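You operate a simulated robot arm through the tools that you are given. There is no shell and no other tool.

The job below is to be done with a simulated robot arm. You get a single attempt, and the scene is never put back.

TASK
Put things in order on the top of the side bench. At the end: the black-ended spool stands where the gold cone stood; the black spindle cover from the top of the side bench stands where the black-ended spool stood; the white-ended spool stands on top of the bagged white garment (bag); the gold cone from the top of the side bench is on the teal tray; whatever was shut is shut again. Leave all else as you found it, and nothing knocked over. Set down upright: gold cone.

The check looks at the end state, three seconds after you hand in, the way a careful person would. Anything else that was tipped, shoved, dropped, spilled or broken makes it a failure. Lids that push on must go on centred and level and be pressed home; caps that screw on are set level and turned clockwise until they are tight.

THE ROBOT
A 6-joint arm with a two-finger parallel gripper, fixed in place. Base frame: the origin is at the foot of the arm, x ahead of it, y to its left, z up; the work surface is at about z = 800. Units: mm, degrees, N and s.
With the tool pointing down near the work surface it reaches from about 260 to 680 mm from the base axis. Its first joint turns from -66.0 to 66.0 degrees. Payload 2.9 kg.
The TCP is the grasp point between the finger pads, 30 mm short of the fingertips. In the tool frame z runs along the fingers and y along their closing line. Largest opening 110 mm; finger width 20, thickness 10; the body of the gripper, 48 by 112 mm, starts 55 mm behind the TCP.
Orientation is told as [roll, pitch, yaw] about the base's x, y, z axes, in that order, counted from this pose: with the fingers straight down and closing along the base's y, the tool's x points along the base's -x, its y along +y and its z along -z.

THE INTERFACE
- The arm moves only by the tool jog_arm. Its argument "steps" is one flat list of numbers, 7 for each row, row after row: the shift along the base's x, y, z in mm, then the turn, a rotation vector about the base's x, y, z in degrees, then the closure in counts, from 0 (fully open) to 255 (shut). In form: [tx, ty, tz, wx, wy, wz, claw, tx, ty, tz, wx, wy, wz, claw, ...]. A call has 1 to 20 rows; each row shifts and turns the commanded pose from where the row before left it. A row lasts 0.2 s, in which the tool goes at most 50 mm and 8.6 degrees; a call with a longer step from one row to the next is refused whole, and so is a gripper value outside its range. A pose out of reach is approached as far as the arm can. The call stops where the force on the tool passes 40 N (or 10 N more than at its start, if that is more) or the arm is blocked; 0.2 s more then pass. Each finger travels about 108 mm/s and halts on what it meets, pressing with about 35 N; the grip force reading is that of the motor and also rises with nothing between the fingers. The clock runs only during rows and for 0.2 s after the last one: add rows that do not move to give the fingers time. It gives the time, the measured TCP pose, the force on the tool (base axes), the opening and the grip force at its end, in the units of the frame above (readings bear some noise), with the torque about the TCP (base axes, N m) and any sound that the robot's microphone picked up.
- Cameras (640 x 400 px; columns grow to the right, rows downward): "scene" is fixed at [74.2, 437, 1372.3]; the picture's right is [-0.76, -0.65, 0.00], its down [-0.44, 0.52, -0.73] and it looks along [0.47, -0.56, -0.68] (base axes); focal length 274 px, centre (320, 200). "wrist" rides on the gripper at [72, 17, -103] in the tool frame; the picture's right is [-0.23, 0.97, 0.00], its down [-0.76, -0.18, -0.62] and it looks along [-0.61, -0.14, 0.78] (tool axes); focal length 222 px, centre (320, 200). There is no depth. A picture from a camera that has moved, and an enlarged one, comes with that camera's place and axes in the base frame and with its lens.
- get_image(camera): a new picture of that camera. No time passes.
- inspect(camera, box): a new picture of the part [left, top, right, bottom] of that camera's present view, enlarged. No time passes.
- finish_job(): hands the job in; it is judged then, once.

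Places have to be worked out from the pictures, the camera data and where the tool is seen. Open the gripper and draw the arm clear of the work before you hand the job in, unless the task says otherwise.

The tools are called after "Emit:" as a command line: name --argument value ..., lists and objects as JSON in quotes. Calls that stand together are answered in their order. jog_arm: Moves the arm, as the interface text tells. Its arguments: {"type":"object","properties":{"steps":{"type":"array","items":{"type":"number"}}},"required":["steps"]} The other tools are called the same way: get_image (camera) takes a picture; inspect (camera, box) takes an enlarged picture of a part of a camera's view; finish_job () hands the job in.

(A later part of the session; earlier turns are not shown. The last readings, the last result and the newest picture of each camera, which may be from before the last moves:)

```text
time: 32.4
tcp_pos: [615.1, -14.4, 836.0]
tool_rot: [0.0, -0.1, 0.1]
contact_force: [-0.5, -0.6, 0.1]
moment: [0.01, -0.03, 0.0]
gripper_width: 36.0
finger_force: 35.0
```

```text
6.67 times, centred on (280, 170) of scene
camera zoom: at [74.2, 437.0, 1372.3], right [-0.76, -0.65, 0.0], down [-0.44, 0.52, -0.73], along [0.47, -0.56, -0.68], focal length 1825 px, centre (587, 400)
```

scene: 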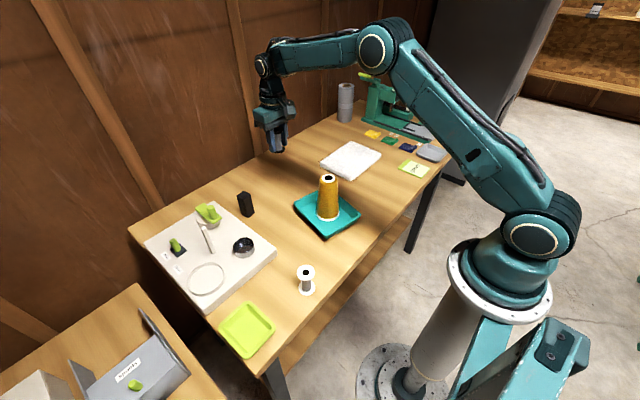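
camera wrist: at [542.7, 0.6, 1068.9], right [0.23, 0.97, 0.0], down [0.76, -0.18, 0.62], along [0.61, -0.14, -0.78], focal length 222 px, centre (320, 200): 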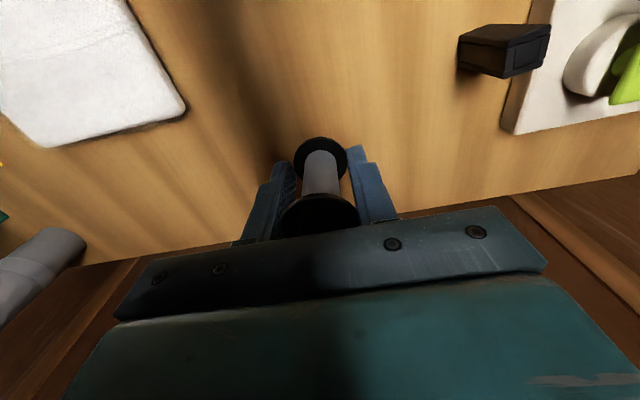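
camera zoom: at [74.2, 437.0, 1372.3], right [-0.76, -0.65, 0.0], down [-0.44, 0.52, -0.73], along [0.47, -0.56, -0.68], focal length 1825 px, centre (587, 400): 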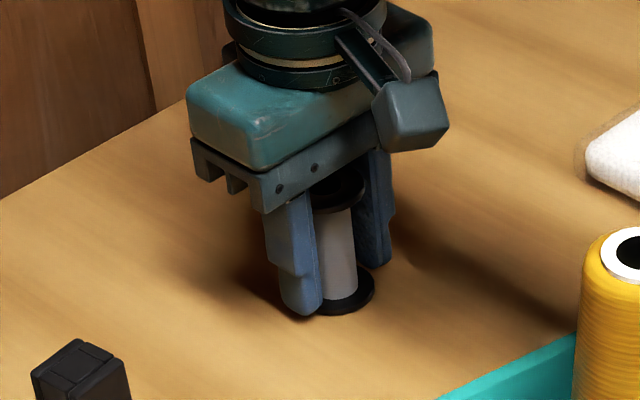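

Near the surface (commanded z≈837). I step down 1 mm and read the force.

Emit:
jog_arm --steps '[0, 0, -1, 0, 0, 0, 220, 0, 0, 0, 0, 0, 0, 220]'

Emit:
jog_arm --steps '[0, 0, -0.6, 0, 0, 0, 220, 0, 0, 0, 0, 0, 0, 220]'

```text
time: 33.0
tcp_pos: [616.0, -16.3, 836.3]
tool_rot: [0.0, 0.0, -0.1]
contact_force: [0.3, 0.9, -0.4]
moment: [0.0, -0.01, 0.02]
gripper_width: 35.9
finger_force: 35.1
```

```text
time: 33.6
tcp_pos: [615.0, -15.0, 834.8]
tool_rot: [-0.1, 0.0, -0.1]
contact_force: [-0.5, 0.5, 3.6]
moment: [-0.02, 0.05, 0.0]
gripper_width: 35.9
finger_force: 34.9
```

The base has just touched (3.6 N). I open the fingers gradually to release.

Emit:
jog_arm --steps '[0, 0, 0, 0, 0, 0, 168, 0, 0, 0, 0, 0, 0, 160, 0, 0, 0, 0, 0, 0, 140, 0, 0, 0, 0, 0, 0, 110, 0, 0, 0, 0, 0, 0, 100, 0, 0, 0, 0, 0, 0, 100]'

Emit:
inspect --camera "scene" --box '[240, 140, 320, 200]'

Emit:
get_image --camera "wrist"

```text
time: 35.0
tcp_pos: [615.7, -15.2, 835.2]
tool_rot: [0.0, 0.1, 0.0]
contact_force: [-0.1, -0.1, -0.5]
moment: [-0.04, 0.0, -0.03]
gripper_width: 66.8
finger_force: 0.0
```

```text
6.67 times, centred on (280, 170) of scene
camera zoom: at [74.2, 437.0, 1372.3], right [-0.76, -0.65, 0.0], down [-0.44, 0.52, -0.73], along [0.47, -0.56, -0.68], focal length 1825 px, centre (587, 400)
```

zoom: 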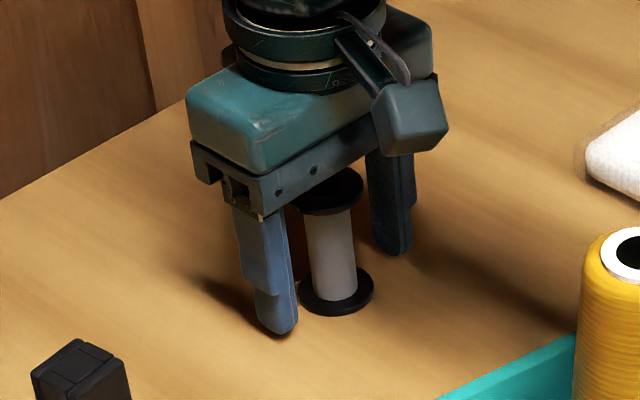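

```text
taken
camera wrist: at [542.8, 1.6, 938.3], right [0.23, 0.97, 0.0], down [0.76, -0.18, 0.62], along [0.61, -0.14, -0.78], focal length 222 px, centre (320, 200)
```

wrist: 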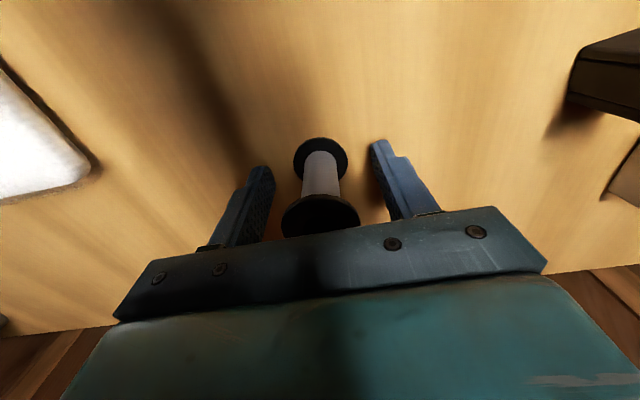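

The black-ended spool stands upright at the cone's old spot. I rise straight clear of it and move above the black cover (≈(595,143.5), top z≈875) for a look.

Emit:
jog_arm --steps '[0, 0, 10, 0, 0, 0, 100, 0, 0, 25, 0, 0, 0, 100, 0, 0, 30, 0, 0, 0, 100, 0, 0, 35, 0, 0, 0, 100, 0, 0, 35, 0, 0, 0, 100, 0, 0, 15, 0, 0, 0, 100, -2.5, 19.9, 0, 0, 0, 0, 100, -2.5, 19.9, 0, 0, 0, 0, 110, -2.5, 19.9, 0, 0, 0, 0, 120, -2.5, 19.9, 0, 0, 0, 0, 130, -2.5, 19.9, 0, 0, 0, 0, 139, -2.5, 19.9, 0, 0, 0, 0, 139, -2.5, 19.9, 0, 0, 0, 0, 139, -2.5, 19.9, 0, 0, 0, 0, 139, 0, 0, 0, 0, 0, 0, 139]'

Emit:
get_image --camera "wrist"

Emit:
inspect --camera "wrist" --box '[260, 60, 380, 160]'

Emit:
get_image --camera "scene"

```text
time: 38.2
tcp_pos: [595.3, 143.8, 984.3]
tool_rot: [0.0, 0.0, 0.0]
contact_force: [0.1, -0.4, -0.1]
moment: [-0.03, 0.03, -0.01]
gripper_width: 49.9
finger_force: 0.0
```

```text
taken
camera wrist: at [522.7, 160.5, 1088.0], right [0.23, 0.97, 0.0], down [0.76, -0.18, 0.62], along [0.61, -0.14, -0.78], focal length 222 px, centre (320, 200)
```

wrist: 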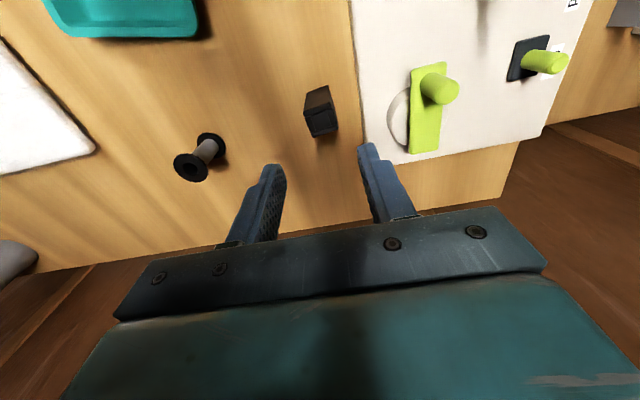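

```text
4.00 times, centred on (320, 110) of wrist
camera zoom: at [522.7, 160.5, 1088.0], right [0.23, 0.97, 0.0], down [0.76, -0.18, 0.62], along [0.61, -0.14, -0.78], focal length 888 px, centre (320, 560)
```

zoom: 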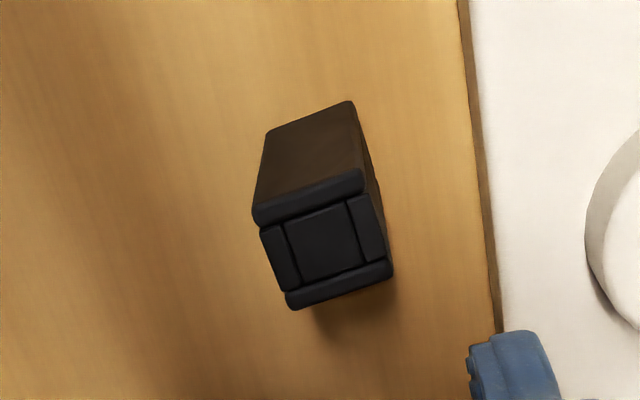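

```text
taken
```

scene: 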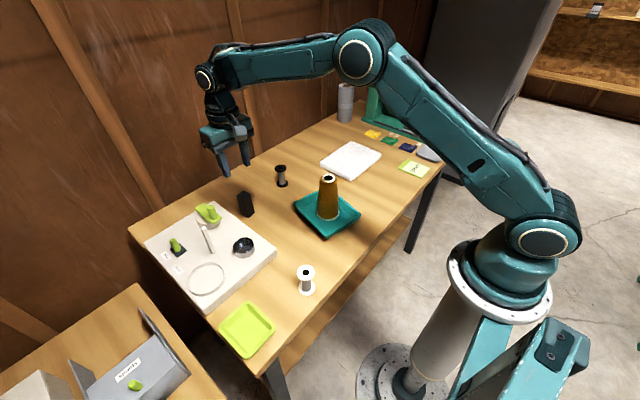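

The cover's top centre measures (595.1,144.3), size ≈27×23.5 mm, turned ≈+6°. I rotate the tool by 6° and descend to just above it for a check.

Emit:
jog_arm --steps '[0, 0.7, -20, 0, 0, 6, 139, 0, 0, -25, 0, 0, 0, 139, 0, 0, -25, 0, 0, 0, 139, 0, 0, 0, 0, 0, 0, 139]'

Emit:
get_image --camera "wrist"

Emit:
inspect --camera "wrist" --box '[260, 90, 380, 190]'

```text
time: 39.2
tcp_pos: [594.9, 144.7, 915.0]
tool_rot: [0.0, 0.0, 5.9]
contact_force: [-0.3, -0.5, 0.2]
moment: [0.0, -0.01, -0.01]
gripper_width: 50.1
finger_force: 0.0
```

```text
taken
camera wrist: at [521.4, 153.5, 1018.5], right [0.12, 0.99, 0.0], down [0.78, -0.1, 0.62], along [0.62, -0.08, -0.78], focal length 222 px, centre (320, 200)
```

wrist: 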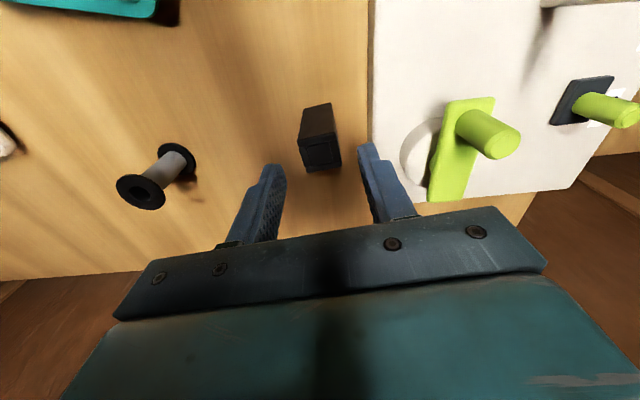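

```text
4.00 times, centred on (320, 140) of wrist
camera zoom: at [521.4, 153.5, 1018.5], right [0.12, 0.99, 0.0], down [0.78, -0.1, 0.62], along [0.62, -0.08, -0.78], focal length 888 px, centre (320, 440)
```

zoom: 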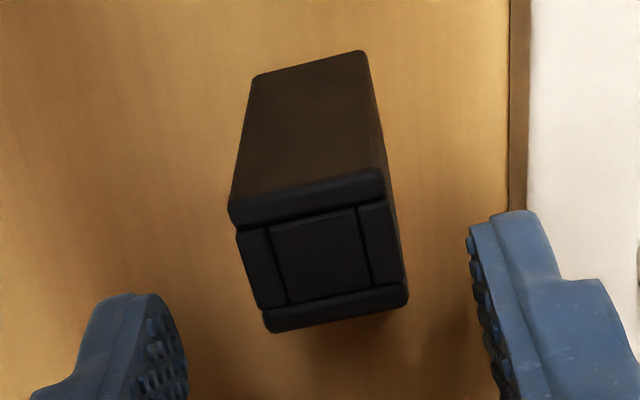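

Aligned within about 1 mm in position and angle. I descend to TCP z≈856 (tips above the winder plate level) and close gently.

Emit:
jog_arm --steps '[0, 0, -20, 0, 0, 0, 139, 0, 0, -20, 0, 0, 0, 139, 0, 0, -12, 0, 0, 0, 139, 0, 0, -7.4, 0, 0, 0, 139, 0, 0, 0, 0, 0, 0, 139, 0, 0, 0, 0, 0, 0, 165, 0, 0, 0, 0, 0, 0, 185, 0, 0, 0, 0, 0, 0, 205, 0, 0, 0, 0, 0, 0, 230, 0, 0, 0, 0, 0, 0, 230]'

Emit:
get_image --camera "wrist"

Emit:
inspect --camera "scene" --box '[205, 165, 285, 225]'

```text
time: 41.4
tcp_pos: [596.9, 144.3, 856.6]
tool_rot: [-0.1, -0.1, 5.9]
contact_force: [-0.5, -0.3, 1.0]
moment: [0.0, -0.02, 0.0]
gripper_width: 27.1
finger_force: 34.8
```

```text
taken
camera wrist: at [521.7, 153.5, 959.9], right [0.12, 0.99, 0.0], down [0.78, -0.1, 0.62], along [0.62, -0.08, -0.78], focal length 222 px, centre (320, 200)
```

wrist: 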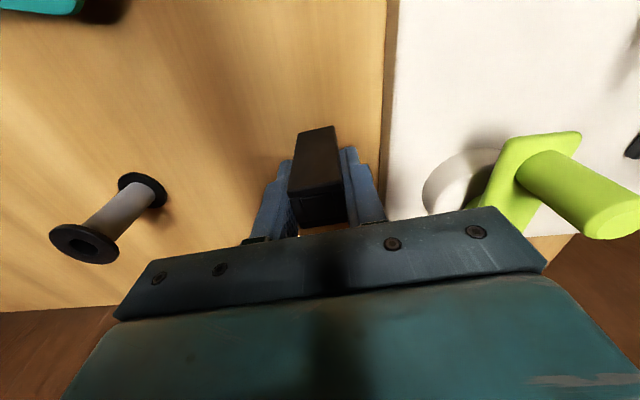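

```text
6.67 times, centred on (245, 195) of scene
camera zoom: at [74.2, 437.0, 1372.3], right [-0.76, -0.65, 0.0], down [-0.44, 0.52, -0.73], along [0.47, -0.56, -0.68], focal length 1825 px, centre (820, 233)
```

zoom: 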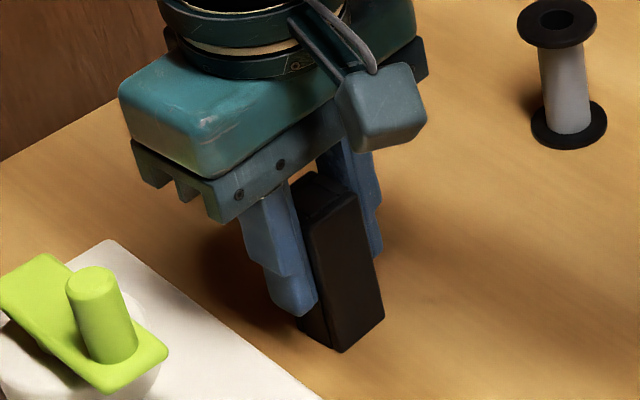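

Gripped at 27 mm. I lift it slowly and check.

Emit:
jog_arm --steps '[0, 0, 3, 0, 0, 0, 230, 0, 0, 7, 0, 0, 0, 230, 0, 0, 15, 0, 0, 0, 230, 0, 0, 15, 0, 0, 0, 230, 0, 0, 0, 0, 0, 0, 230]'

Emit:
get_image --camera "wrist"

Emit:
inspect --camera "scene" --box '[205, 165, 285, 225]'

```text
time: 42.6
tcp_pos: [595.4, 144.9, 896.4]
tool_rot: [0.0, -0.1, 6.1]
contact_force: [-0.7, 0.1, -0.7]
moment: [-0.02, -0.01, 0.01]
gripper_width: 27.2
finger_force: 34.8
```

```text
taken
camera wrist: at [521.9, 153.4, 1000.3], right [0.12, 0.99, 0.0], down [0.78, -0.1, 0.62], along [0.62, -0.08, -0.78], focal length 222 px, centre (320, 200)
```

wrist: 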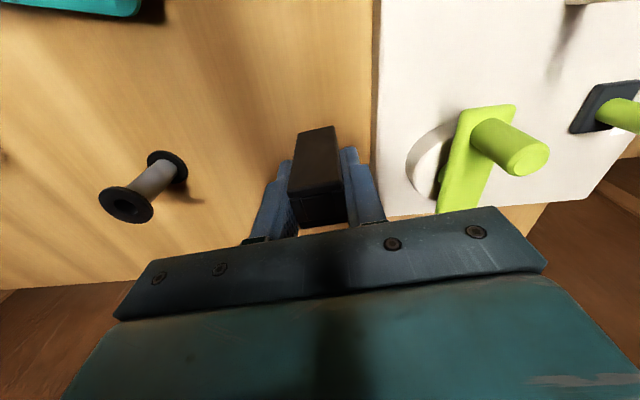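

```text
6.67 times, centred on (245, 195) of scene
camera zoom: at [74.2, 437.0, 1372.3], right [-0.76, -0.65, 0.0], down [-0.44, 0.52, -0.73], along [0.47, -0.56, -0.68], focal length 1825 px, centre (820, 233)
```

zoom: 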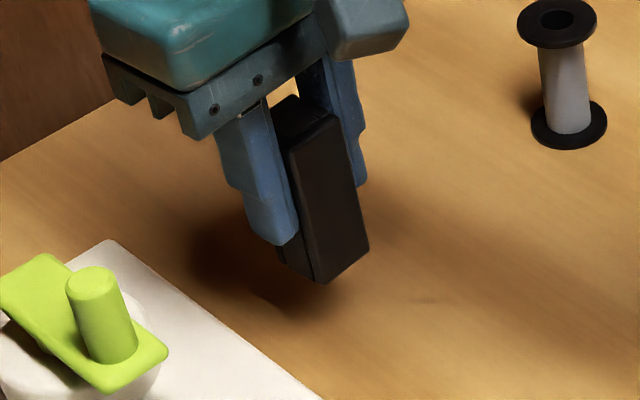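

Nothing lies beneath it and it hangs straight. I raise it to z≈980 and carry it over to the black spool's former spot (354.4,272.8).

Emit:
jog_arm --steps '[0, 0, 18, 0, 0, 0, 230, 0, 0, 22, 0, 0, 0, 230, 0, 0, 22, 0, 0, 0, 230, 0, 0, 16, 0, 0, 0, 230, 0, 0, 6, 0, 0, 0, 230, -9, 4.8, 0, 0, 0, 0, 230, -14, 7.5, 0, 0, 0, 0, 230, -18, 9.6, 0, 0, 0, 0, 230, -19, 10.1, 0, 0, 0, 0, 230, -19, 10.1, 0, 0, 0, 0, 230, -19, 10.1, 0, 0, 0, 0, 230, -19, 10.1, 0, 0, 0, 0, 230, -19, 10.1, 0, 0, 0, 0, 230, -19, 10.1, 0, 0, 0, 0, 230, -19, 10.1, 0, 0, 0, 0, 230, -19, 10.1, 0, 0, 0, 0, 230, -18, 9.6, 0, 0, 0, 0, 230, -14, 7.5, 0, 0, 0, 0, 230, -9, 4.8, 0, 0, 0, 0, 230]'

```text
time: 46.6
tcp_pos: [361.2, 269.1, 979.8]
tool_rot: [0.0, 0.0, 6.0]
contact_force: [-0.5, -0.2, 1.1]
moment: [0.03, -0.05, 0.0]
gripper_width: 27.4
finger_force: 35.2
```

I make the last small shift and lower toward the table, stopping ~6 mm above contact.

Emit:
jog_arm --steps '[-5, 2.7, 0, 0, 0, 0, 230, -2.1, 1.2, 0, 0, 0, 0, 230, 0, 0, -12, 0, 0, 0, 230, 0, 0, -22, 0, 0, 0, 230, 0, 0, -25, 0, 0, 0, 230, 0, 0, -25, 0, 0, 0, 230, 0, 0, -18, 0, 0, 0, 230, 0, 0, -10, 0, 0, 0, 230, 0, 0, -6, 0, 0, 0, 230, 0, 0, 0, 0, 0, 0, 230]'

Emit:
get_image --camera "wrist"

Emit:
inspect --camera "scene" --box '[200, 220, 340, 330]'

```text
time: 48.8
tcp_pos: [353.8, 272.7, 862.7]
tool_rot: [0.1, 0.1, 6.0]
contact_force: [0.1, -0.4, -1.1]
moment: [0.0, 0.04, 0.0]
gripper_width: 27.3
finger_force: 34.6
```

```text
taken
camera wrist: at [280.2, 281.4, 966.0], right [0.12, 0.99, 0.0], down [0.78, -0.1, 0.62], along [0.62, -0.08, -0.78], focal length 222 px, centre (320, 200)
```

wrist: 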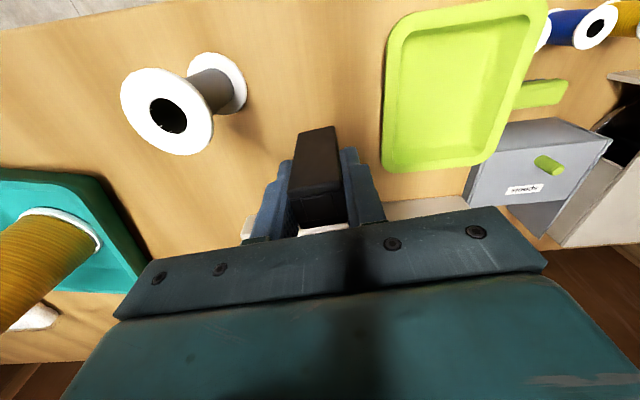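

```text
3.64 times, centred on (270, 275) of scene
camera zoom: at [74.2, 437.0, 1372.3], right [-0.76, -0.65, 0.0], down [-0.44, 0.52, -0.73], along [0.47, -0.56, -0.68], focal length 996 px, centre (502, -73)
```

zoom: 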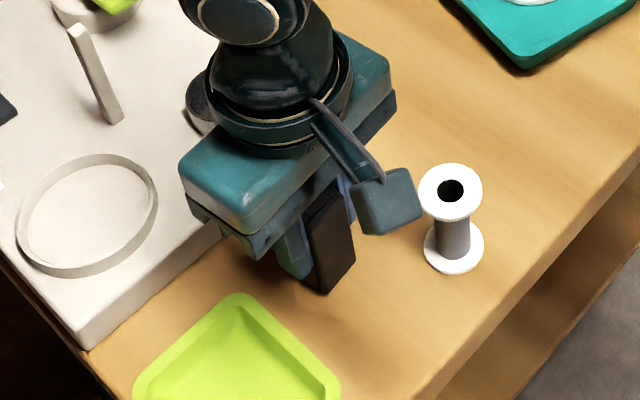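

Clear on all sides. I lower the last millimetres in small steps while reading force.

Emit:
jog_arm --steps '[0, 0, -3, 0, 0, 0, 230, 0, 0, -1.5, 0, 0, 0, 230, 0, 0, 0, 0, 0, 0, 230]'

Emit:
jog_arm --steps '[0, 0, -1, 0, 0, 0, 230, 0, 0, 0, 0, 0, 0, 230]'

```text
time: 49.6
tcp_pos: [354.7, 272.8, 857.3]
tool_rot: [0.0, -0.1, 6.0]
contact_force: [-0.2, 0.2, -0.4]
moment: [-0.02, 0.0, 0.03]
gripper_width: 27.3
finger_force: 35.3
```

```text
time: 50.2
tcp_pos: [354.5, 272.7, 856.3]
tool_rot: [0.0, 0.0, 6.0]
contact_force: [-0.3, 1.0, -0.4]
moment: [0.0, 0.0, -0.04]
gripper_width: 27.3
finger_force: 35.5
```

No contact yet; I continue down by half-millimetre steps.

Emit:
jog_arm --steps '[0, 0, -0.6, 0, 0, 0, 230, 0, 0, 0, 0, 0, 0, 230]'

```text
time: 50.8
tcp_pos: [354.2, 272.2, 856.0]
tool_rot: [0.0, -0.1, 6.1]
contact_force: [-2.3, -3.5, 9.1]
moment: [-0.15, 0.16, -0.01]
gripper_width: 27.0
finger_force: 34.9
```

The cover touches the table (9 N). I open the fingers gradually to about 46 mm.

Emit:
jog_arm --steps '[0, 0, 0.3, 0, 0, 0, 230, 0, 0, 0, 0, 0, 0, 190, 0, 0, 0, 0, 0, 0, 182, 0, 0, 0, 0, 0, 0, 165, 0, 0, 0, 0, 0, 0, 148, 0, 0, 0, 0, 0, 0, 148]'

Emit:
get_image --camera "wrist"

Emit:
inspect --camera "scene" --box '[230, 240, 320, 310]'

```text
time: 52.2
tcp_pos: [353.8, 272.8, 855.9]
tool_rot: [0.0, 0.0, 6.0]
contact_force: [-0.4, -0.5, -0.3]
moment: [0.01, -0.03, 0.03]
gripper_width: 45.9
finger_force: 0.1
```

```text
taken
camera wrist: at [280.1, 281.7, 959.4], right [0.12, 0.99, 0.0], down [0.78, -0.1, 0.62], along [0.62, -0.08, -0.78], focal length 222 px, centre (320, 200)
```

wrist: 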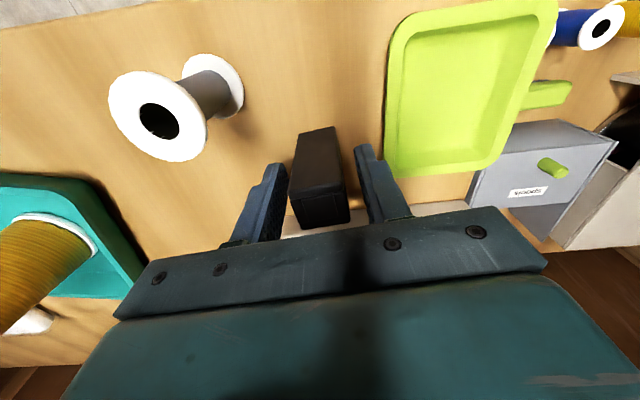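

```text
5.71 times, centred on (275, 275) of scene
camera zoom: at [74.2, 437.0, 1372.3], right [-0.76, -0.65, 0.0], down [-0.44, 0.52, -0.73], along [0.47, -0.56, -0.68], focal length 1564 px, centre (577, -229)
```

zoom: 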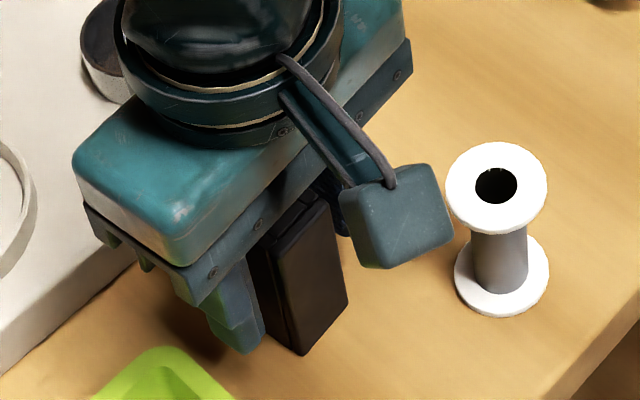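

The cover stands squarely. I rise clear and move over the white-ended spool (≈(304,209)), returning to yaw 0.

Emit:
jog_arm --steps '[0, 0, 10, 0, 0, 0, 148, 0, 0, 25, 0, 0, 0, 148, 0, 0, 35, 0, 0, 0, 148, 0, 0, 35, 0, 0, 0, 148, 0, 0, 25, 0, 0, 0, 148, -12.5, -16, 0, 0, 0, -1.5, 130, -12.5, -16, 0, 0, 0, -1.5, 111, -12.5, -16, 0, 0, 0, -1.5, 111, -12.5, -16, 0, 0, 0, -1.5, 111, 0, 0, 0, 0, 0, 0, 111, 0, 0, 0, 0, 0, 0, 111]'

Emit:
get_image --camera "wrist"

Emit:
inspect --camera "wrist" --box '[260, 60, 380, 160]'

Emit:
get_image --camera "scene"

```text
time: 54.6
tcp_pos: [305.2, 208.0, 986.2]
tool_rot: [0.0, 0.0, 0.0]
contact_force: [0.0, 0.6, -0.4]
moment: [0.0, 0.0, 0.01]
gripper_width: 62.3
finger_force: 0.0
```

```text
taken
camera wrist: at [231.7, 224.5, 1089.8], right [0.23, 0.97, 0.0], down [0.76, -0.18, 0.62], along [0.61, -0.14, -0.78], focal length 222 px, centre (320, 200)
```

wrist: 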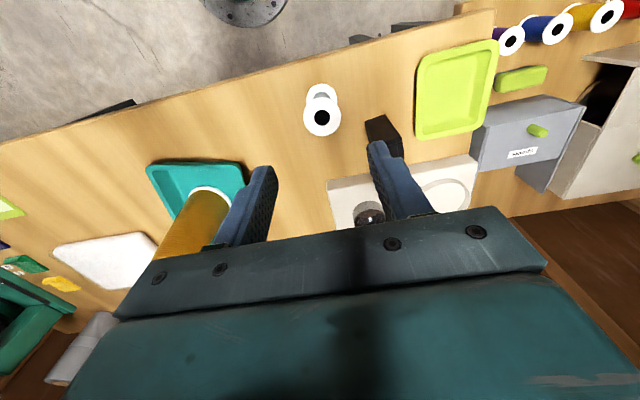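

```text
4.00 times, centred on (320, 110) of wrist
camera zoom: at [231.7, 224.5, 1089.8], right [0.23, 0.97, 0.0], down [0.76, -0.18, 0.62], along [0.61, -0.14, -0.78], focal length 888 px, centre (320, 560)
```

zoom: 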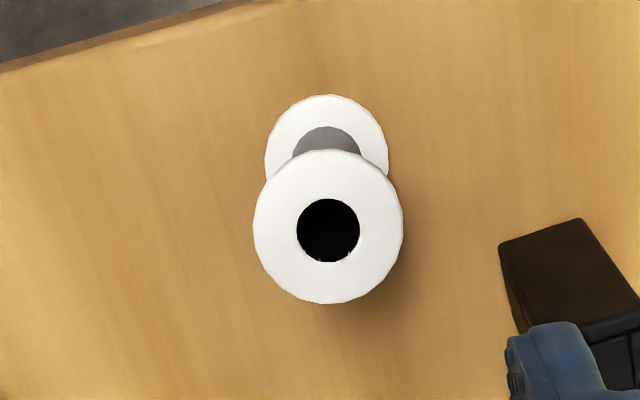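

```text
taken
```

scene: 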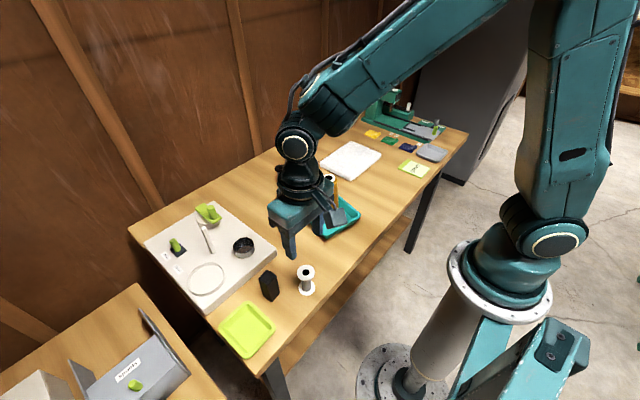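

White spool axis is at ≈(303,209.6), about 1–2 mm off. I correct and descend to just above it for a check.

Emit:
jog_arm --steps '[-0.9, 2, -25, 0, 0, 0, 111, 0, 0, -30, 0, 0, 0, 111, 0, 0, -25, 0, 0, 0, 111, 0, 0, 0, 0, 0, 0, 111]'

Emit:
inspect --camera "wrist" --box '[260, 100, 380, 200]'

Emit:
inspect --camera "scene" --box '[240, 220, 360, 310]'

```text
time: 55.6
tcp_pos: [304.2, 210.1, 905.0]
tool_rot: [0.0, -0.1, 0.0]
contact_force: [-0.3, 0.5, -0.2]
moment: [0.0, 0.0, 0.03]
gripper_width: 62.4
finger_force: 0.0
```

```text
4.00 times, centred on (320, 150) of wrist
camera zoom: at [231.0, 227.1, 1009.3], right [0.23, 0.97, 0.0], down [0.76, -0.18, 0.62], along [0.61, -0.14, -0.78], focal length 888 px, centre (320, 400)
```

zoom: 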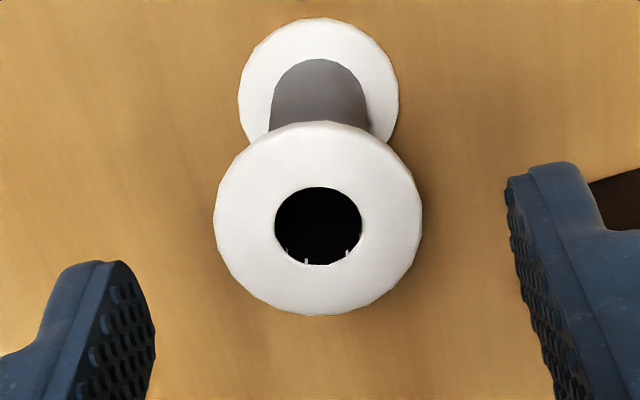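

```text
4.44 times, centred on (300, 265) of scene
camera zoom: at [74.2, 437.0, 1372.3], right [-0.76, -0.65, 0.0], down [-0.44, 0.52, -0.73], along [0.47, -0.56, -0.68], focal length 1217 px, centre (409, -89)
```

zoom: 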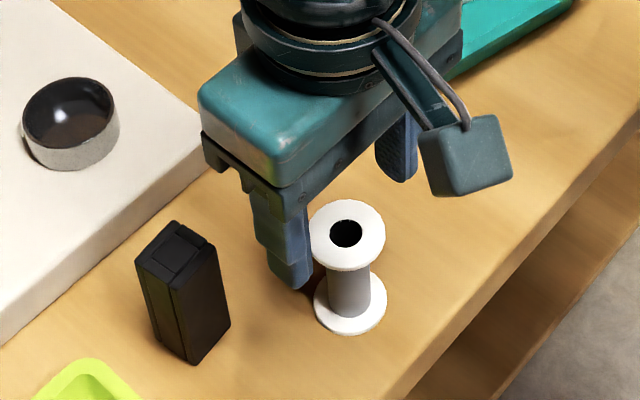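

Aligned (base ellipse matches the tool axis). I descend to z≈836 with small final steps and close on the spool.

Emit:
jog_arm --steps '[-0.4, 0, -20, 0, 0, 0, 111, 0, 0, -20, 0, 0, 0, 111, 0, 0, -15, 0, 0, 0, 111, 0, 0, -8, 0, 0, 0, 111, 0, 0, -4, 0, 0, 0, 111, 0, 0, -3.2, 0, 0, 0, 111, 0, 0, 0, 0, 0, 0, 111, 0, 0, 0, 0, 0, 0, 140, 0, 0, 0, 0, 0, 0, 160, 0, 0, 0, 0, 0, 0, 180, 0, 0, 0, 0, 0, 0, 220, 0, 0, 0, 0, 0, 0, 220, 0, 0, 0, 0, 0, 0, 220]'

Emit:
get_image --camera "wrist"

Emit:
inspect --camera "scene" --box '[240, 220, 360, 310]'

```text
time: 58.4
tcp_pos: [302.6, 211.7, 834.6]
tool_rot: [-0.1, -0.1, 0.0]
contact_force: [-1.1, 0.5, 0.1]
moment: [-0.01, 0.0, 0.03]
gripper_width: 35.6
finger_force: 34.7
```

```text
taken
camera wrist: at [230.2, 227.5, 938.9], right [0.23, 0.97, 0.0], down [0.76, -0.18, 0.62], along [0.61, -0.14, -0.78], focal length 222 px, centre (320, 200)
```

wrist: 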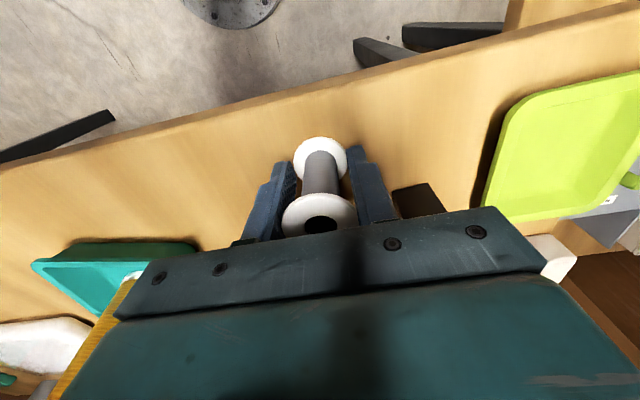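

```text
4.44 times, centred on (300, 265) of scene
camera zoom: at [74.2, 437.0, 1372.3], right [-0.76, -0.65, 0.0], down [-0.44, 0.52, -0.73], along [0.47, -0.56, -0.68], focal length 1217 px, centre (409, -89)
```

zoom: 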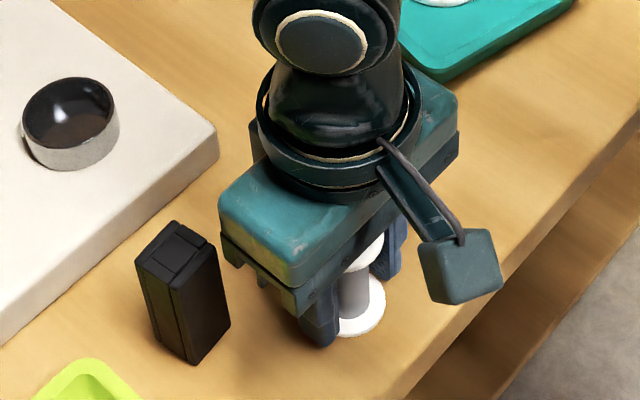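

Gripped at 35.6 mm. I lift straight up to z≈1045, high enough to pass well over everything.

Emit:
jog_arm --steps '[0, 0, 4, 0, 0, 0, 220, 0, 0, 10, 0, 0, 0, 220, 0, 0, 20, 0, 0, 0, 220, 0, 0, 25, 0, 0, 0, 220, 0, 0, 25, 0, 0, 0, 220, 0, 0, 25, 0, 0, 0, 220, 0, 0, 25, 0, 0, 0, 220, 0, 0, 25, 0, 0, 0, 220, 0, 0, 25, 0, 0, 0, 220, 0, 0, 19, 0, 0, 0, 220, 0, 0, 6, 0, 0, 0, 220, 0, 0, 0, 0, 0, 0, 220]'

Emit:
get_image --camera "scene"

Emit:
get_image --camera "wrist"

```text
time: 61.0
tcp_pos: [304.2, 211.0, 1044.4]
tool_rot: [0.0, 0.1, -0.1]
contact_force: [-0.1, 0.2, -0.4]
moment: [0.01, -0.04, 0.0]
gripper_width: 35.9
finger_force: 35.0
```

```text
taken
```

scene: 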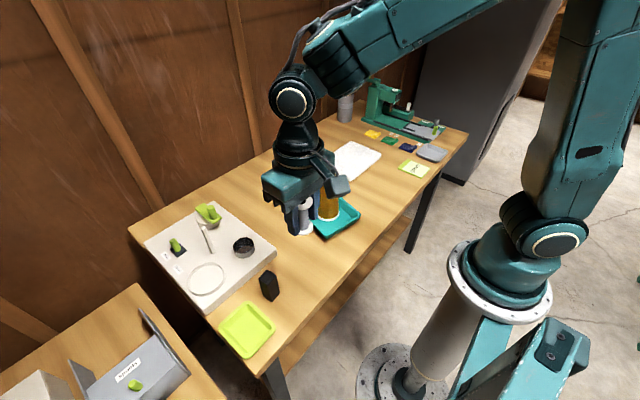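

```text
taken
camera wrist: at [230.1, 227.0, 1148.3], right [0.23, 0.97, 0.0], down [0.76, -0.18, 0.62], along [0.61, -0.14, -0.78], focal length 222 px, centre (320, 200)
```

wrist: 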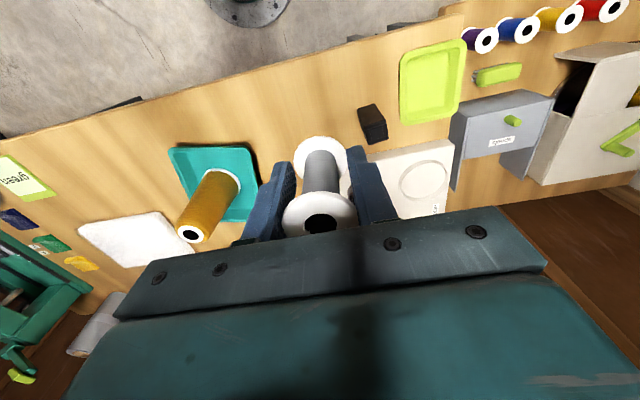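

The spool is held straight. I carry it around the near side of the cone, then on toward the bag.

Emit:
jog_arm --steps '[2, -9, 0, 0, 0, 0, 220, 4, -16, 0, 0, 0, 0, 220, 5, -22, 0, 0, 0, 0, 220, 5, -23, 0, 0, 0, 0, 220, 5, -23, 0, 0, 0, 0, 220, 5, -23, 0, 0, 0, 0, 220, 5, -23, 0, 0, 0, 0, 220, 5, -23, 0, 0, 0, 0, 220, 5, -23, 0, 0, 0, 0, 220, 6, -23, 0, 0, 0, 0, 220, 8, -20, 0, 0, 0, 0, 220, 11, -19, 0, 0, 0, 0, 220, 11.5, -18, 0, 0, 0, 0, 220, 12, -18, 0, 0, 0, 0, 220, 12, -18, 0, 0, 0, 0, 220, 12, -18, 0, 0, 0, 0, 220, 12, -18, 0, 0, 0, 0, 220, 12, -18, 0, 0, 0, 0, 220, 12, -18, 0, 0, 0, 0, 220, 12, -18, 0, 0, 0, 0, 220]'

```text
time: 65.2
tcp_pos: [463.4, -181.4, 1044.4]
tool_rot: [0.0, 0.0, 0.1]
contact_force: [0.7, 0.1, 0.0]
moment: [-0.02, 0.02, -0.03]
gripper_width: 35.8
finger_force: 34.6
```

Now I move the rest of the way above the bag centre (≈(513,-254)) and look.

Emit:
jog_arm --steps '[11, -17, 0, 0, 0, 0, 220, 11, -17, 0, 0, 0, 0, 220, 11, -16, 0, 0, 0, 0, 220, 9, -14, 0, 0, 0, 0, 220, 6.5, -9.8, 0, 0, 0, 0, 220, 0, 0, 0, 0, 0, 0, 220, 0, 0, 0, 0, 0, 0, 220]'

Emit:
get_image --camera "wrist"

Emit:
get_image --camera "scene"

Emit:
inspect --camera "scene" --box '[300, 80, 430, 200]'

```text
time: 66.8
tcp_pos: [513.7, -252.6, 1043.7]
tool_rot: [0.0, 0.0, 0.0]
contact_force: [0.5, 0.4, -0.7]
moment: [-0.01, 0.02, 0.0]
gripper_width: 35.6
finger_force: 34.4
```

```text
taken
camera wrist: at [440.7, -236.2, 1148.1], right [0.23, 0.97, 0.0], down [0.76, -0.18, 0.62], along [0.61, -0.14, -0.78], focal length 222 px, centre (320, 200)
```

wrist: 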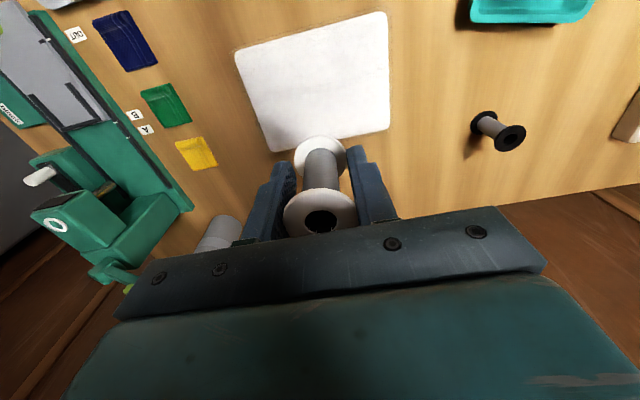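

```text
taken
```

scene: 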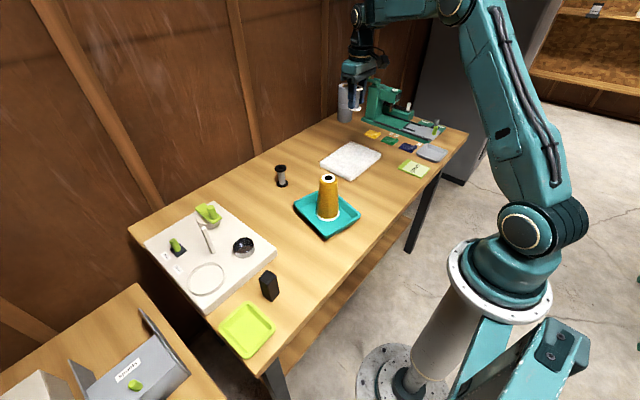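

```text
3.33 times, centred on (365, 140) of scene
camera zoom: at [74.2, 437.0, 1372.3], right [-0.76, -0.65, 0.0], down [-0.44, 0.52, -0.73], along [0.47, -0.56, -0.68], focal length 913 px, centre (170, 400)
```

zoom: 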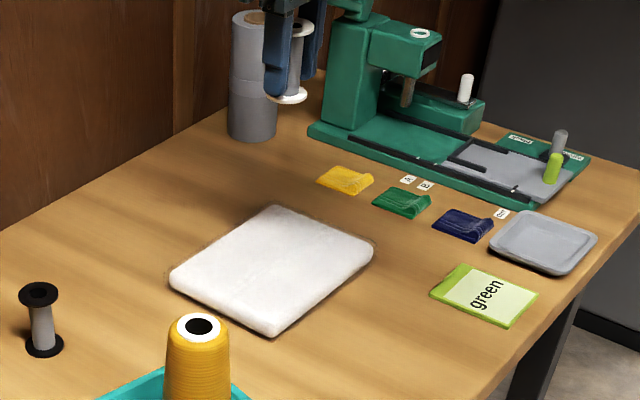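

The bag spans about x 449–588, y -348…-161 with centre (517,-254.6). I shift 3 mm and lower to z≈875 to judge the remaining gap.

Emit:
jog_arm --steps '[1.5, 0, -15, 0, 0, 0, 220, 1.5, 0, -22, 0, 0, 0, 220, 0, 0, -25, 0, 0, 0, 220, 0, 0, -25, 0, 0, 0, 220, 0, 0, -25, 0, 0, 0, 220, 0, 0, -25, 0, 0, 0, 220, 0, 0, -18, 0, 0, 0, 220, 0, 0, -10, 0, 0, 0, 220, 0, 0, -5, 0, 0, 0, 220, 0, 0, 0, 0, 0, 0, 220]'

Emit:
get_image --camera "wrist"

Emit:
inspect --camera "scene" --box '[305, 110, 395, 190]'

```text
time: 69.0
tcp_pos: [518.0, -253.2, 875.7]
tool_rot: [0.1, 0.0, 0.0]
contact_force: [-0.3, 0.1, -0.2]
moment: [-0.02, 0.0, 0.01]
gripper_width: 36.1
finger_force: 35.2
```

```text
taken
camera wrist: at [444.2, -237.1, 978.0], right [0.23, 0.97, 0.0], down [0.76, -0.18, 0.62], along [0.61, -0.14, -0.78], focal length 222 px, centre (320, 200)
```

wrist: 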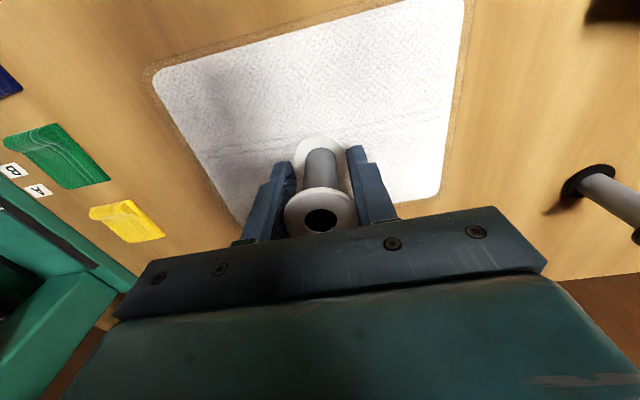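

```text
5.00 times, centred on (350, 150) of scene
camera zoom: at [74.2, 437.0, 1372.3], right [-0.76, -0.65, 0.0], down [-0.44, 0.52, -0.73], along [0.47, -0.56, -0.68], focal length 1369 px, centre (170, 450)
```

zoom: 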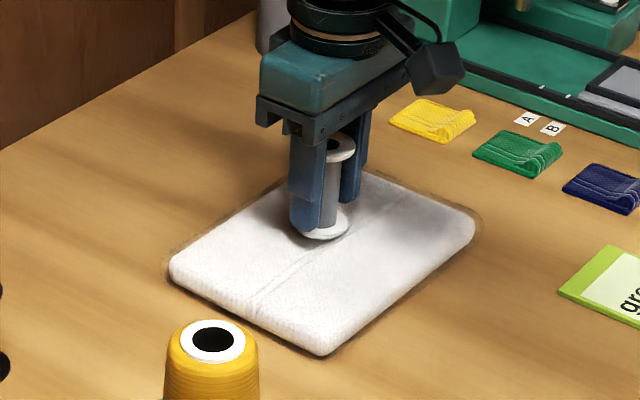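

There seems to be a crease or fold line under the spool; I zoom in to judge the surface before setting down.

Emit:
inspect --camera "wrist" --box '[140, 0, 480, 230]'

Emit:
inspect --camera "scene" --box '[325, 140, 385, 185]'

```text
1.74 times, centred on (310, 115) of wrist
camera zoom: at [444.2, -237.1, 978.0], right [0.23, 0.97, 0.0], down [0.76, -0.18, 0.62], along [0.61, -0.14, -0.78], focal length 386 px, centre (337, 348)
```

zoom: 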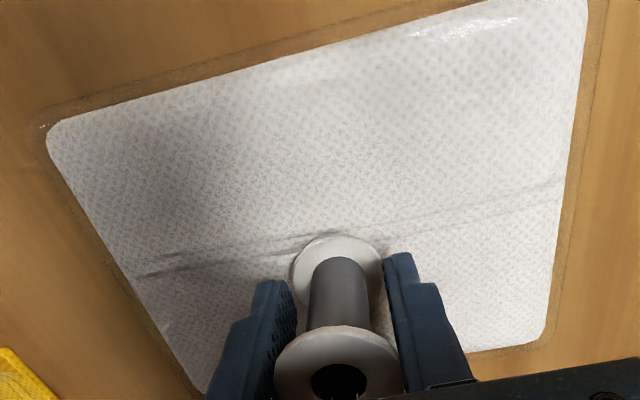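

```text
8.89 times, centred on (355, 162) of scene
camera zoom: at [74.2, 437.0, 1372.3], right [-0.76, -0.65, 0.0], down [-0.44, 0.52, -0.73], along [0.47, -0.56, -0.68], focal length 2434 px, centre (9, 533)
```

zoom: 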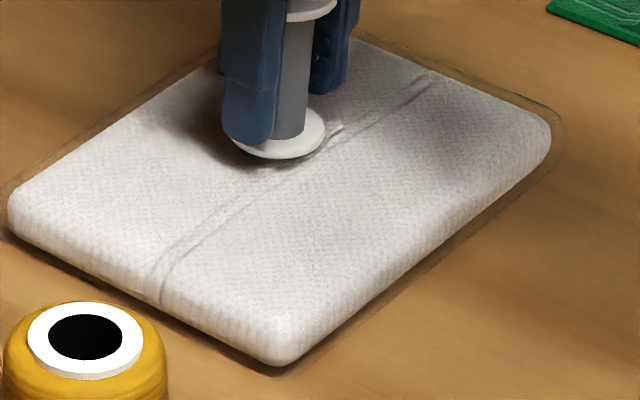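

The line is a seam at x≈509; to set the spool on flat fabric I shift to x≈538 (well inside the far edge at 588) and lower in small steps.

Emit:
jog_arm --steps '[8, 0, 0, 0, 0, 0, 220, 10, 0, 0, 0, 0, 0, 220, 4, 0, 0, 0, 0, 0, 220, 0, 0, -5, 0, 0, 0, 220, 0, 0, -5, 0, 0, 0, 220, 0, 0, -3, 0, 0, 0, 220, 0, 0, 0, 0, 0, 0, 220]'

Emit:
inspect --camera "scene" --box '[325, 140, 385, 185]'

Emit:
inspect --camera "wrist" --box '[140, 0, 480, 230]'

```text
time: 70.6
tcp_pos: [540.5, -253.3, 865.0]
tool_rot: [-0.2, -0.5, 0.1]
contact_force: [3.7, 5.2, 27.9]
moment: [0.38, -0.31, -0.05]
gripper_width: 35.9
finger_force: 35.3
```

```text
8.89 times, centred on (355, 162) of scene
camera zoom: at [73.8, 437.3, 1372.2], right [-0.76, -0.65, 0.0], down [-0.44, 0.52, -0.73], along [0.47, -0.56, -0.68], focal length 2434 px, centre (9, 533)
```

zoom: 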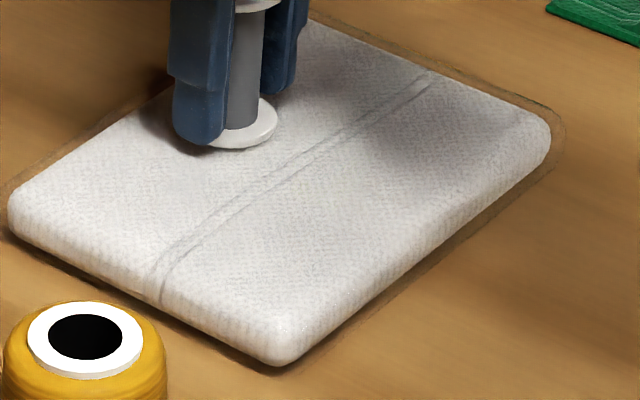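

```text
1.74 times, centred on (310, 115) of wrist
camera zoom: at [466.7, -236.9, 967.7], right [0.23, 0.97, 0.0], down [0.76, -0.17, 0.63], along [0.61, -0.14, -0.78], focal length 386 px, centre (337, 348)
```

zoom: 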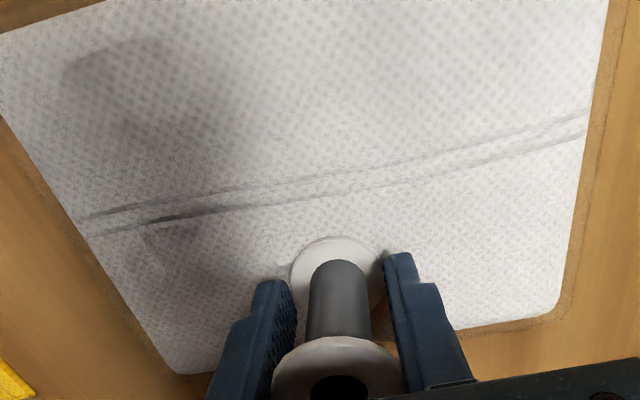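

Contact came earlier than expected (28 N at z≈864, so the bag top is ≈829). I ease up to relieve the force.

Emit:
jog_arm --steps '[0, 0, 1.2, 0, 0, 0, 220, 0, 0, 0, 0, 0, 0, 220]'

```text
time: 71.2
tcp_pos: [539.3, -253.8, 863.7]
tool_rot: [-0.1, -0.1, 0.1]
contact_force: [6.8, -2.0, 15.7]
moment: [-0.12, -0.34, -0.01]
gripper_width: 36.2
finger_force: 34.6
```

Emit:
jog_arm --steps '[0, 0, 0.8, 0, 0, 0, 220, 0, 0, 0, 0, 0, 0, 220]'

Emit:
inspect --camera "scene" --box '[320, 120, 380, 165]'

```text
time: 71.8
tcp_pos: [537.3, -253.2, 861.9]
tool_rot: [0.1, 0.2, -0.1]
contact_force: [1.5, -1.8, 6.4]
moment: [-0.09, -0.12, -0.04]
gripper_width: 35.6
finger_force: 34.7
```

```text
8.89 times, centred on (350, 142) of scene
camera zoom: at [74.1, 437.0, 1372.3], right [-0.76, -0.65, 0.0], down [-0.44, 0.52, -0.73], along [0.47, -0.56, -0.68], focal length 2434 px, centre (53, 711)
```

zoom: 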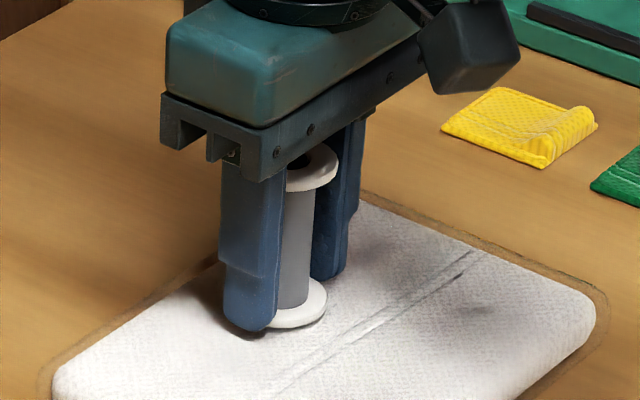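

Residual 6 N; I ease slightly more and wait a moment to settle.

Emit:
jog_arm --steps '[0, 0, 0.4, 0, 0, 0, 220, 0, 0, 0, 0, 0, 0, 220, 0, 0, 0, 0, 0, 0, 220]'

Emit:
inspect --camera "wrist" --box '[260, 100, 380, 240]'

```text
time: 72.6
tcp_pos: [537.6, -252.7, 864.5]
tool_rot: [0.0, 0.1, 0.0]
contact_force: [-0.2, 0.2, -1.1]
moment: [0.02, 0.01, -0.01]
gripper_width: 35.7
finger_force: 35.0
```

```text
2.86 times, centred on (320, 170) of wrist
camera zoom: at [465.2, -237.0, 967.3], right [0.23, 0.97, 0.0], down [0.76, -0.18, 0.62], along [0.61, -0.14, -0.78], focal length 635 px, centre (320, 286)
```

zoom: 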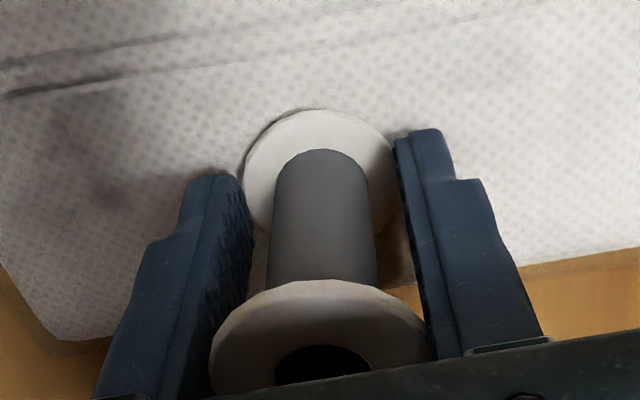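

Force is at zero with the base just at the bag surface. I lower 0.2 mm and open gradually.

Emit:
jog_arm --steps '[0, 0, -0.2, 0, 0, 0, 220, 0, 0, 0, 0, 0, 0, 170, 0, 0, 0, 0, 0, 0, 163, 0, 0, 0, 0, 0, 0, 150, 0, 0, 0, 0, 0, 0, 130, 0, 0, 0, 0, 0, 0, 105, 0, 0, 0, 0, 0, 0, 105]'

Emit:
inspect --camera "wrist" --box '[200, 60, 440, 240]'

Emit:
inspect --camera "scene" --box '[320, 120, 380, 165]'

```text
time: 74.2
tcp_pos: [537.6, -252.3, 862.8]
tool_rot: [0.0, 0.1, 0.0]
contact_force: [0.3, -0.4, 0.3]
moment: [-0.01, 0.0, 0.0]
gripper_width: 64.8
finger_force: 0.1
```

```text
2.22 times, centred on (320, 150) of wrist
camera zoom: at [465.4, -237.0, 967.8], right [0.23, 0.97, 0.0], down [0.76, -0.18, 0.62], along [0.61, -0.14, -0.78], focal length 494 px, centre (320, 311)
```

zoom: 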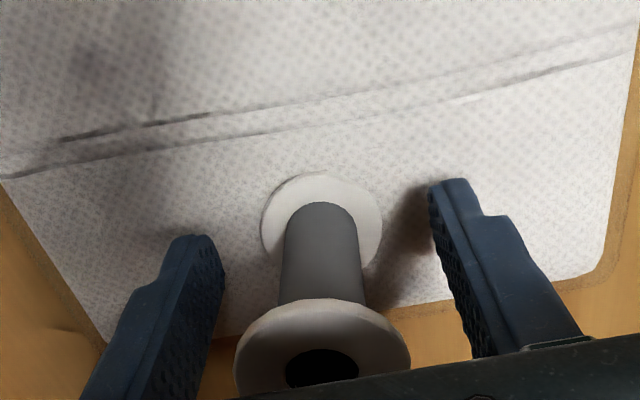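

```text
8.89 times, centred on (350, 142) of scene
camera zoom: at [74.2, 437.0, 1372.3], right [-0.76, -0.65, 0.0], down [-0.44, 0.52, -0.73], along [0.47, -0.56, -0.68], focal length 2434 px, centre (53, 711)
```

zoom: 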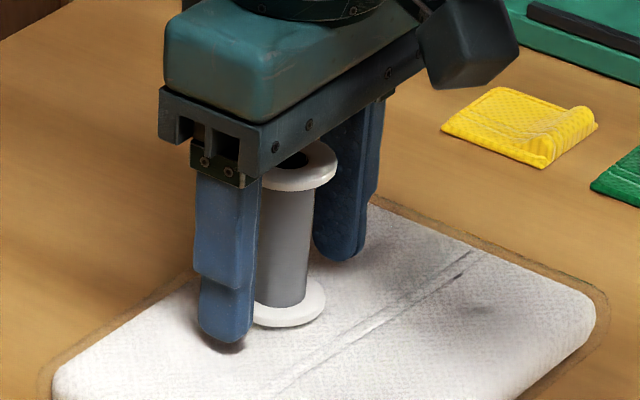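

Released; the spool stands upright on the bag. I withdraw straight up and look again.

Emit:
jog_arm --steps '[0, 0, 6, 0, 0, 0, 105, 0, 0, 15, 0, 0, 0, 105, 0, 0, 25, 0, 0, 0, 105, 0, 0, 35, 0, 0, 0, 105, 0, 0, 40, 0, 0, 0, 105, 0, 0, 40, 0, 0, 0, 105, 0, 0, 30, 0, 0, 0, 60, 0, 0, 0, 0, 0, 0, 0]'

Emit:
get_image --camera "scene"

Emit:
inspect --camera "scene" --box '[300, 110, 400, 190]'

Emit:
get_image --camera "wrist"

```text
time: 76.0
tcp_pos: [537.9, -254.8, 1053.7]
tool_rot: [0.1, 0.1, 0.0]
contact_force: [-0.2, 0.3, 0.4]
moment: [-0.01, -0.01, 0.0]
gripper_width: 110.0
finger_force: 0.1
```

```text
taken
```

scene: 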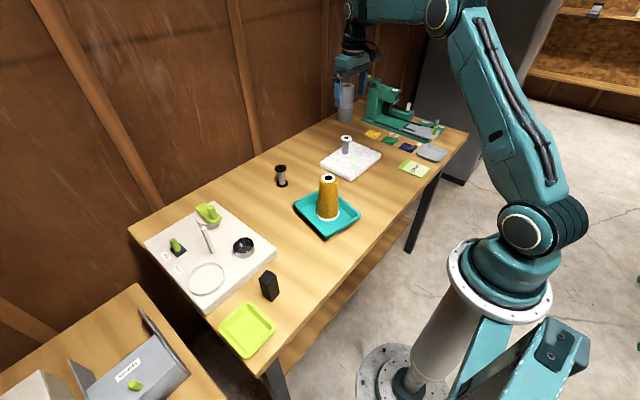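

```text
5.00 times, centred on (350, 150) of scene
camera zoom: at [74.2, 437.0, 1372.3], right [-0.76, -0.65, 0.0], down [-0.44, 0.52, -0.73], along [0.47, -0.56, -0.68], focal length 1369 px, centre (170, 450)
```

zoom: 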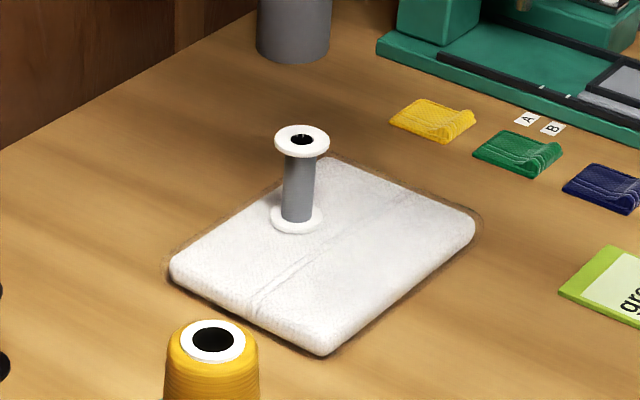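

```text
taken
camera wrist: at [465.1, -238.6, 1157.4], right [0.23, 0.97, 0.0], down [0.76, -0.18, 0.62], along [0.61, -0.14, -0.78], focal length 222 px, centre (320, 200)
```

wrist: 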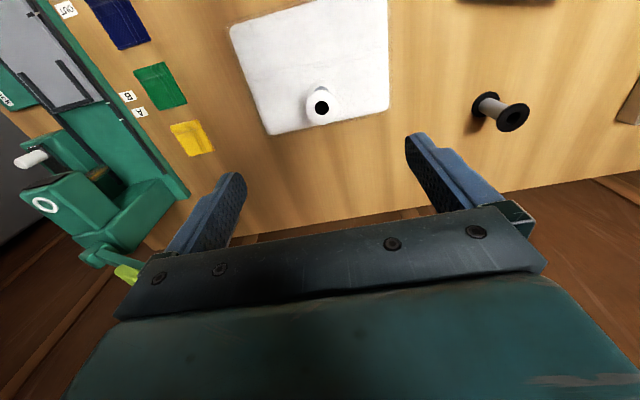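

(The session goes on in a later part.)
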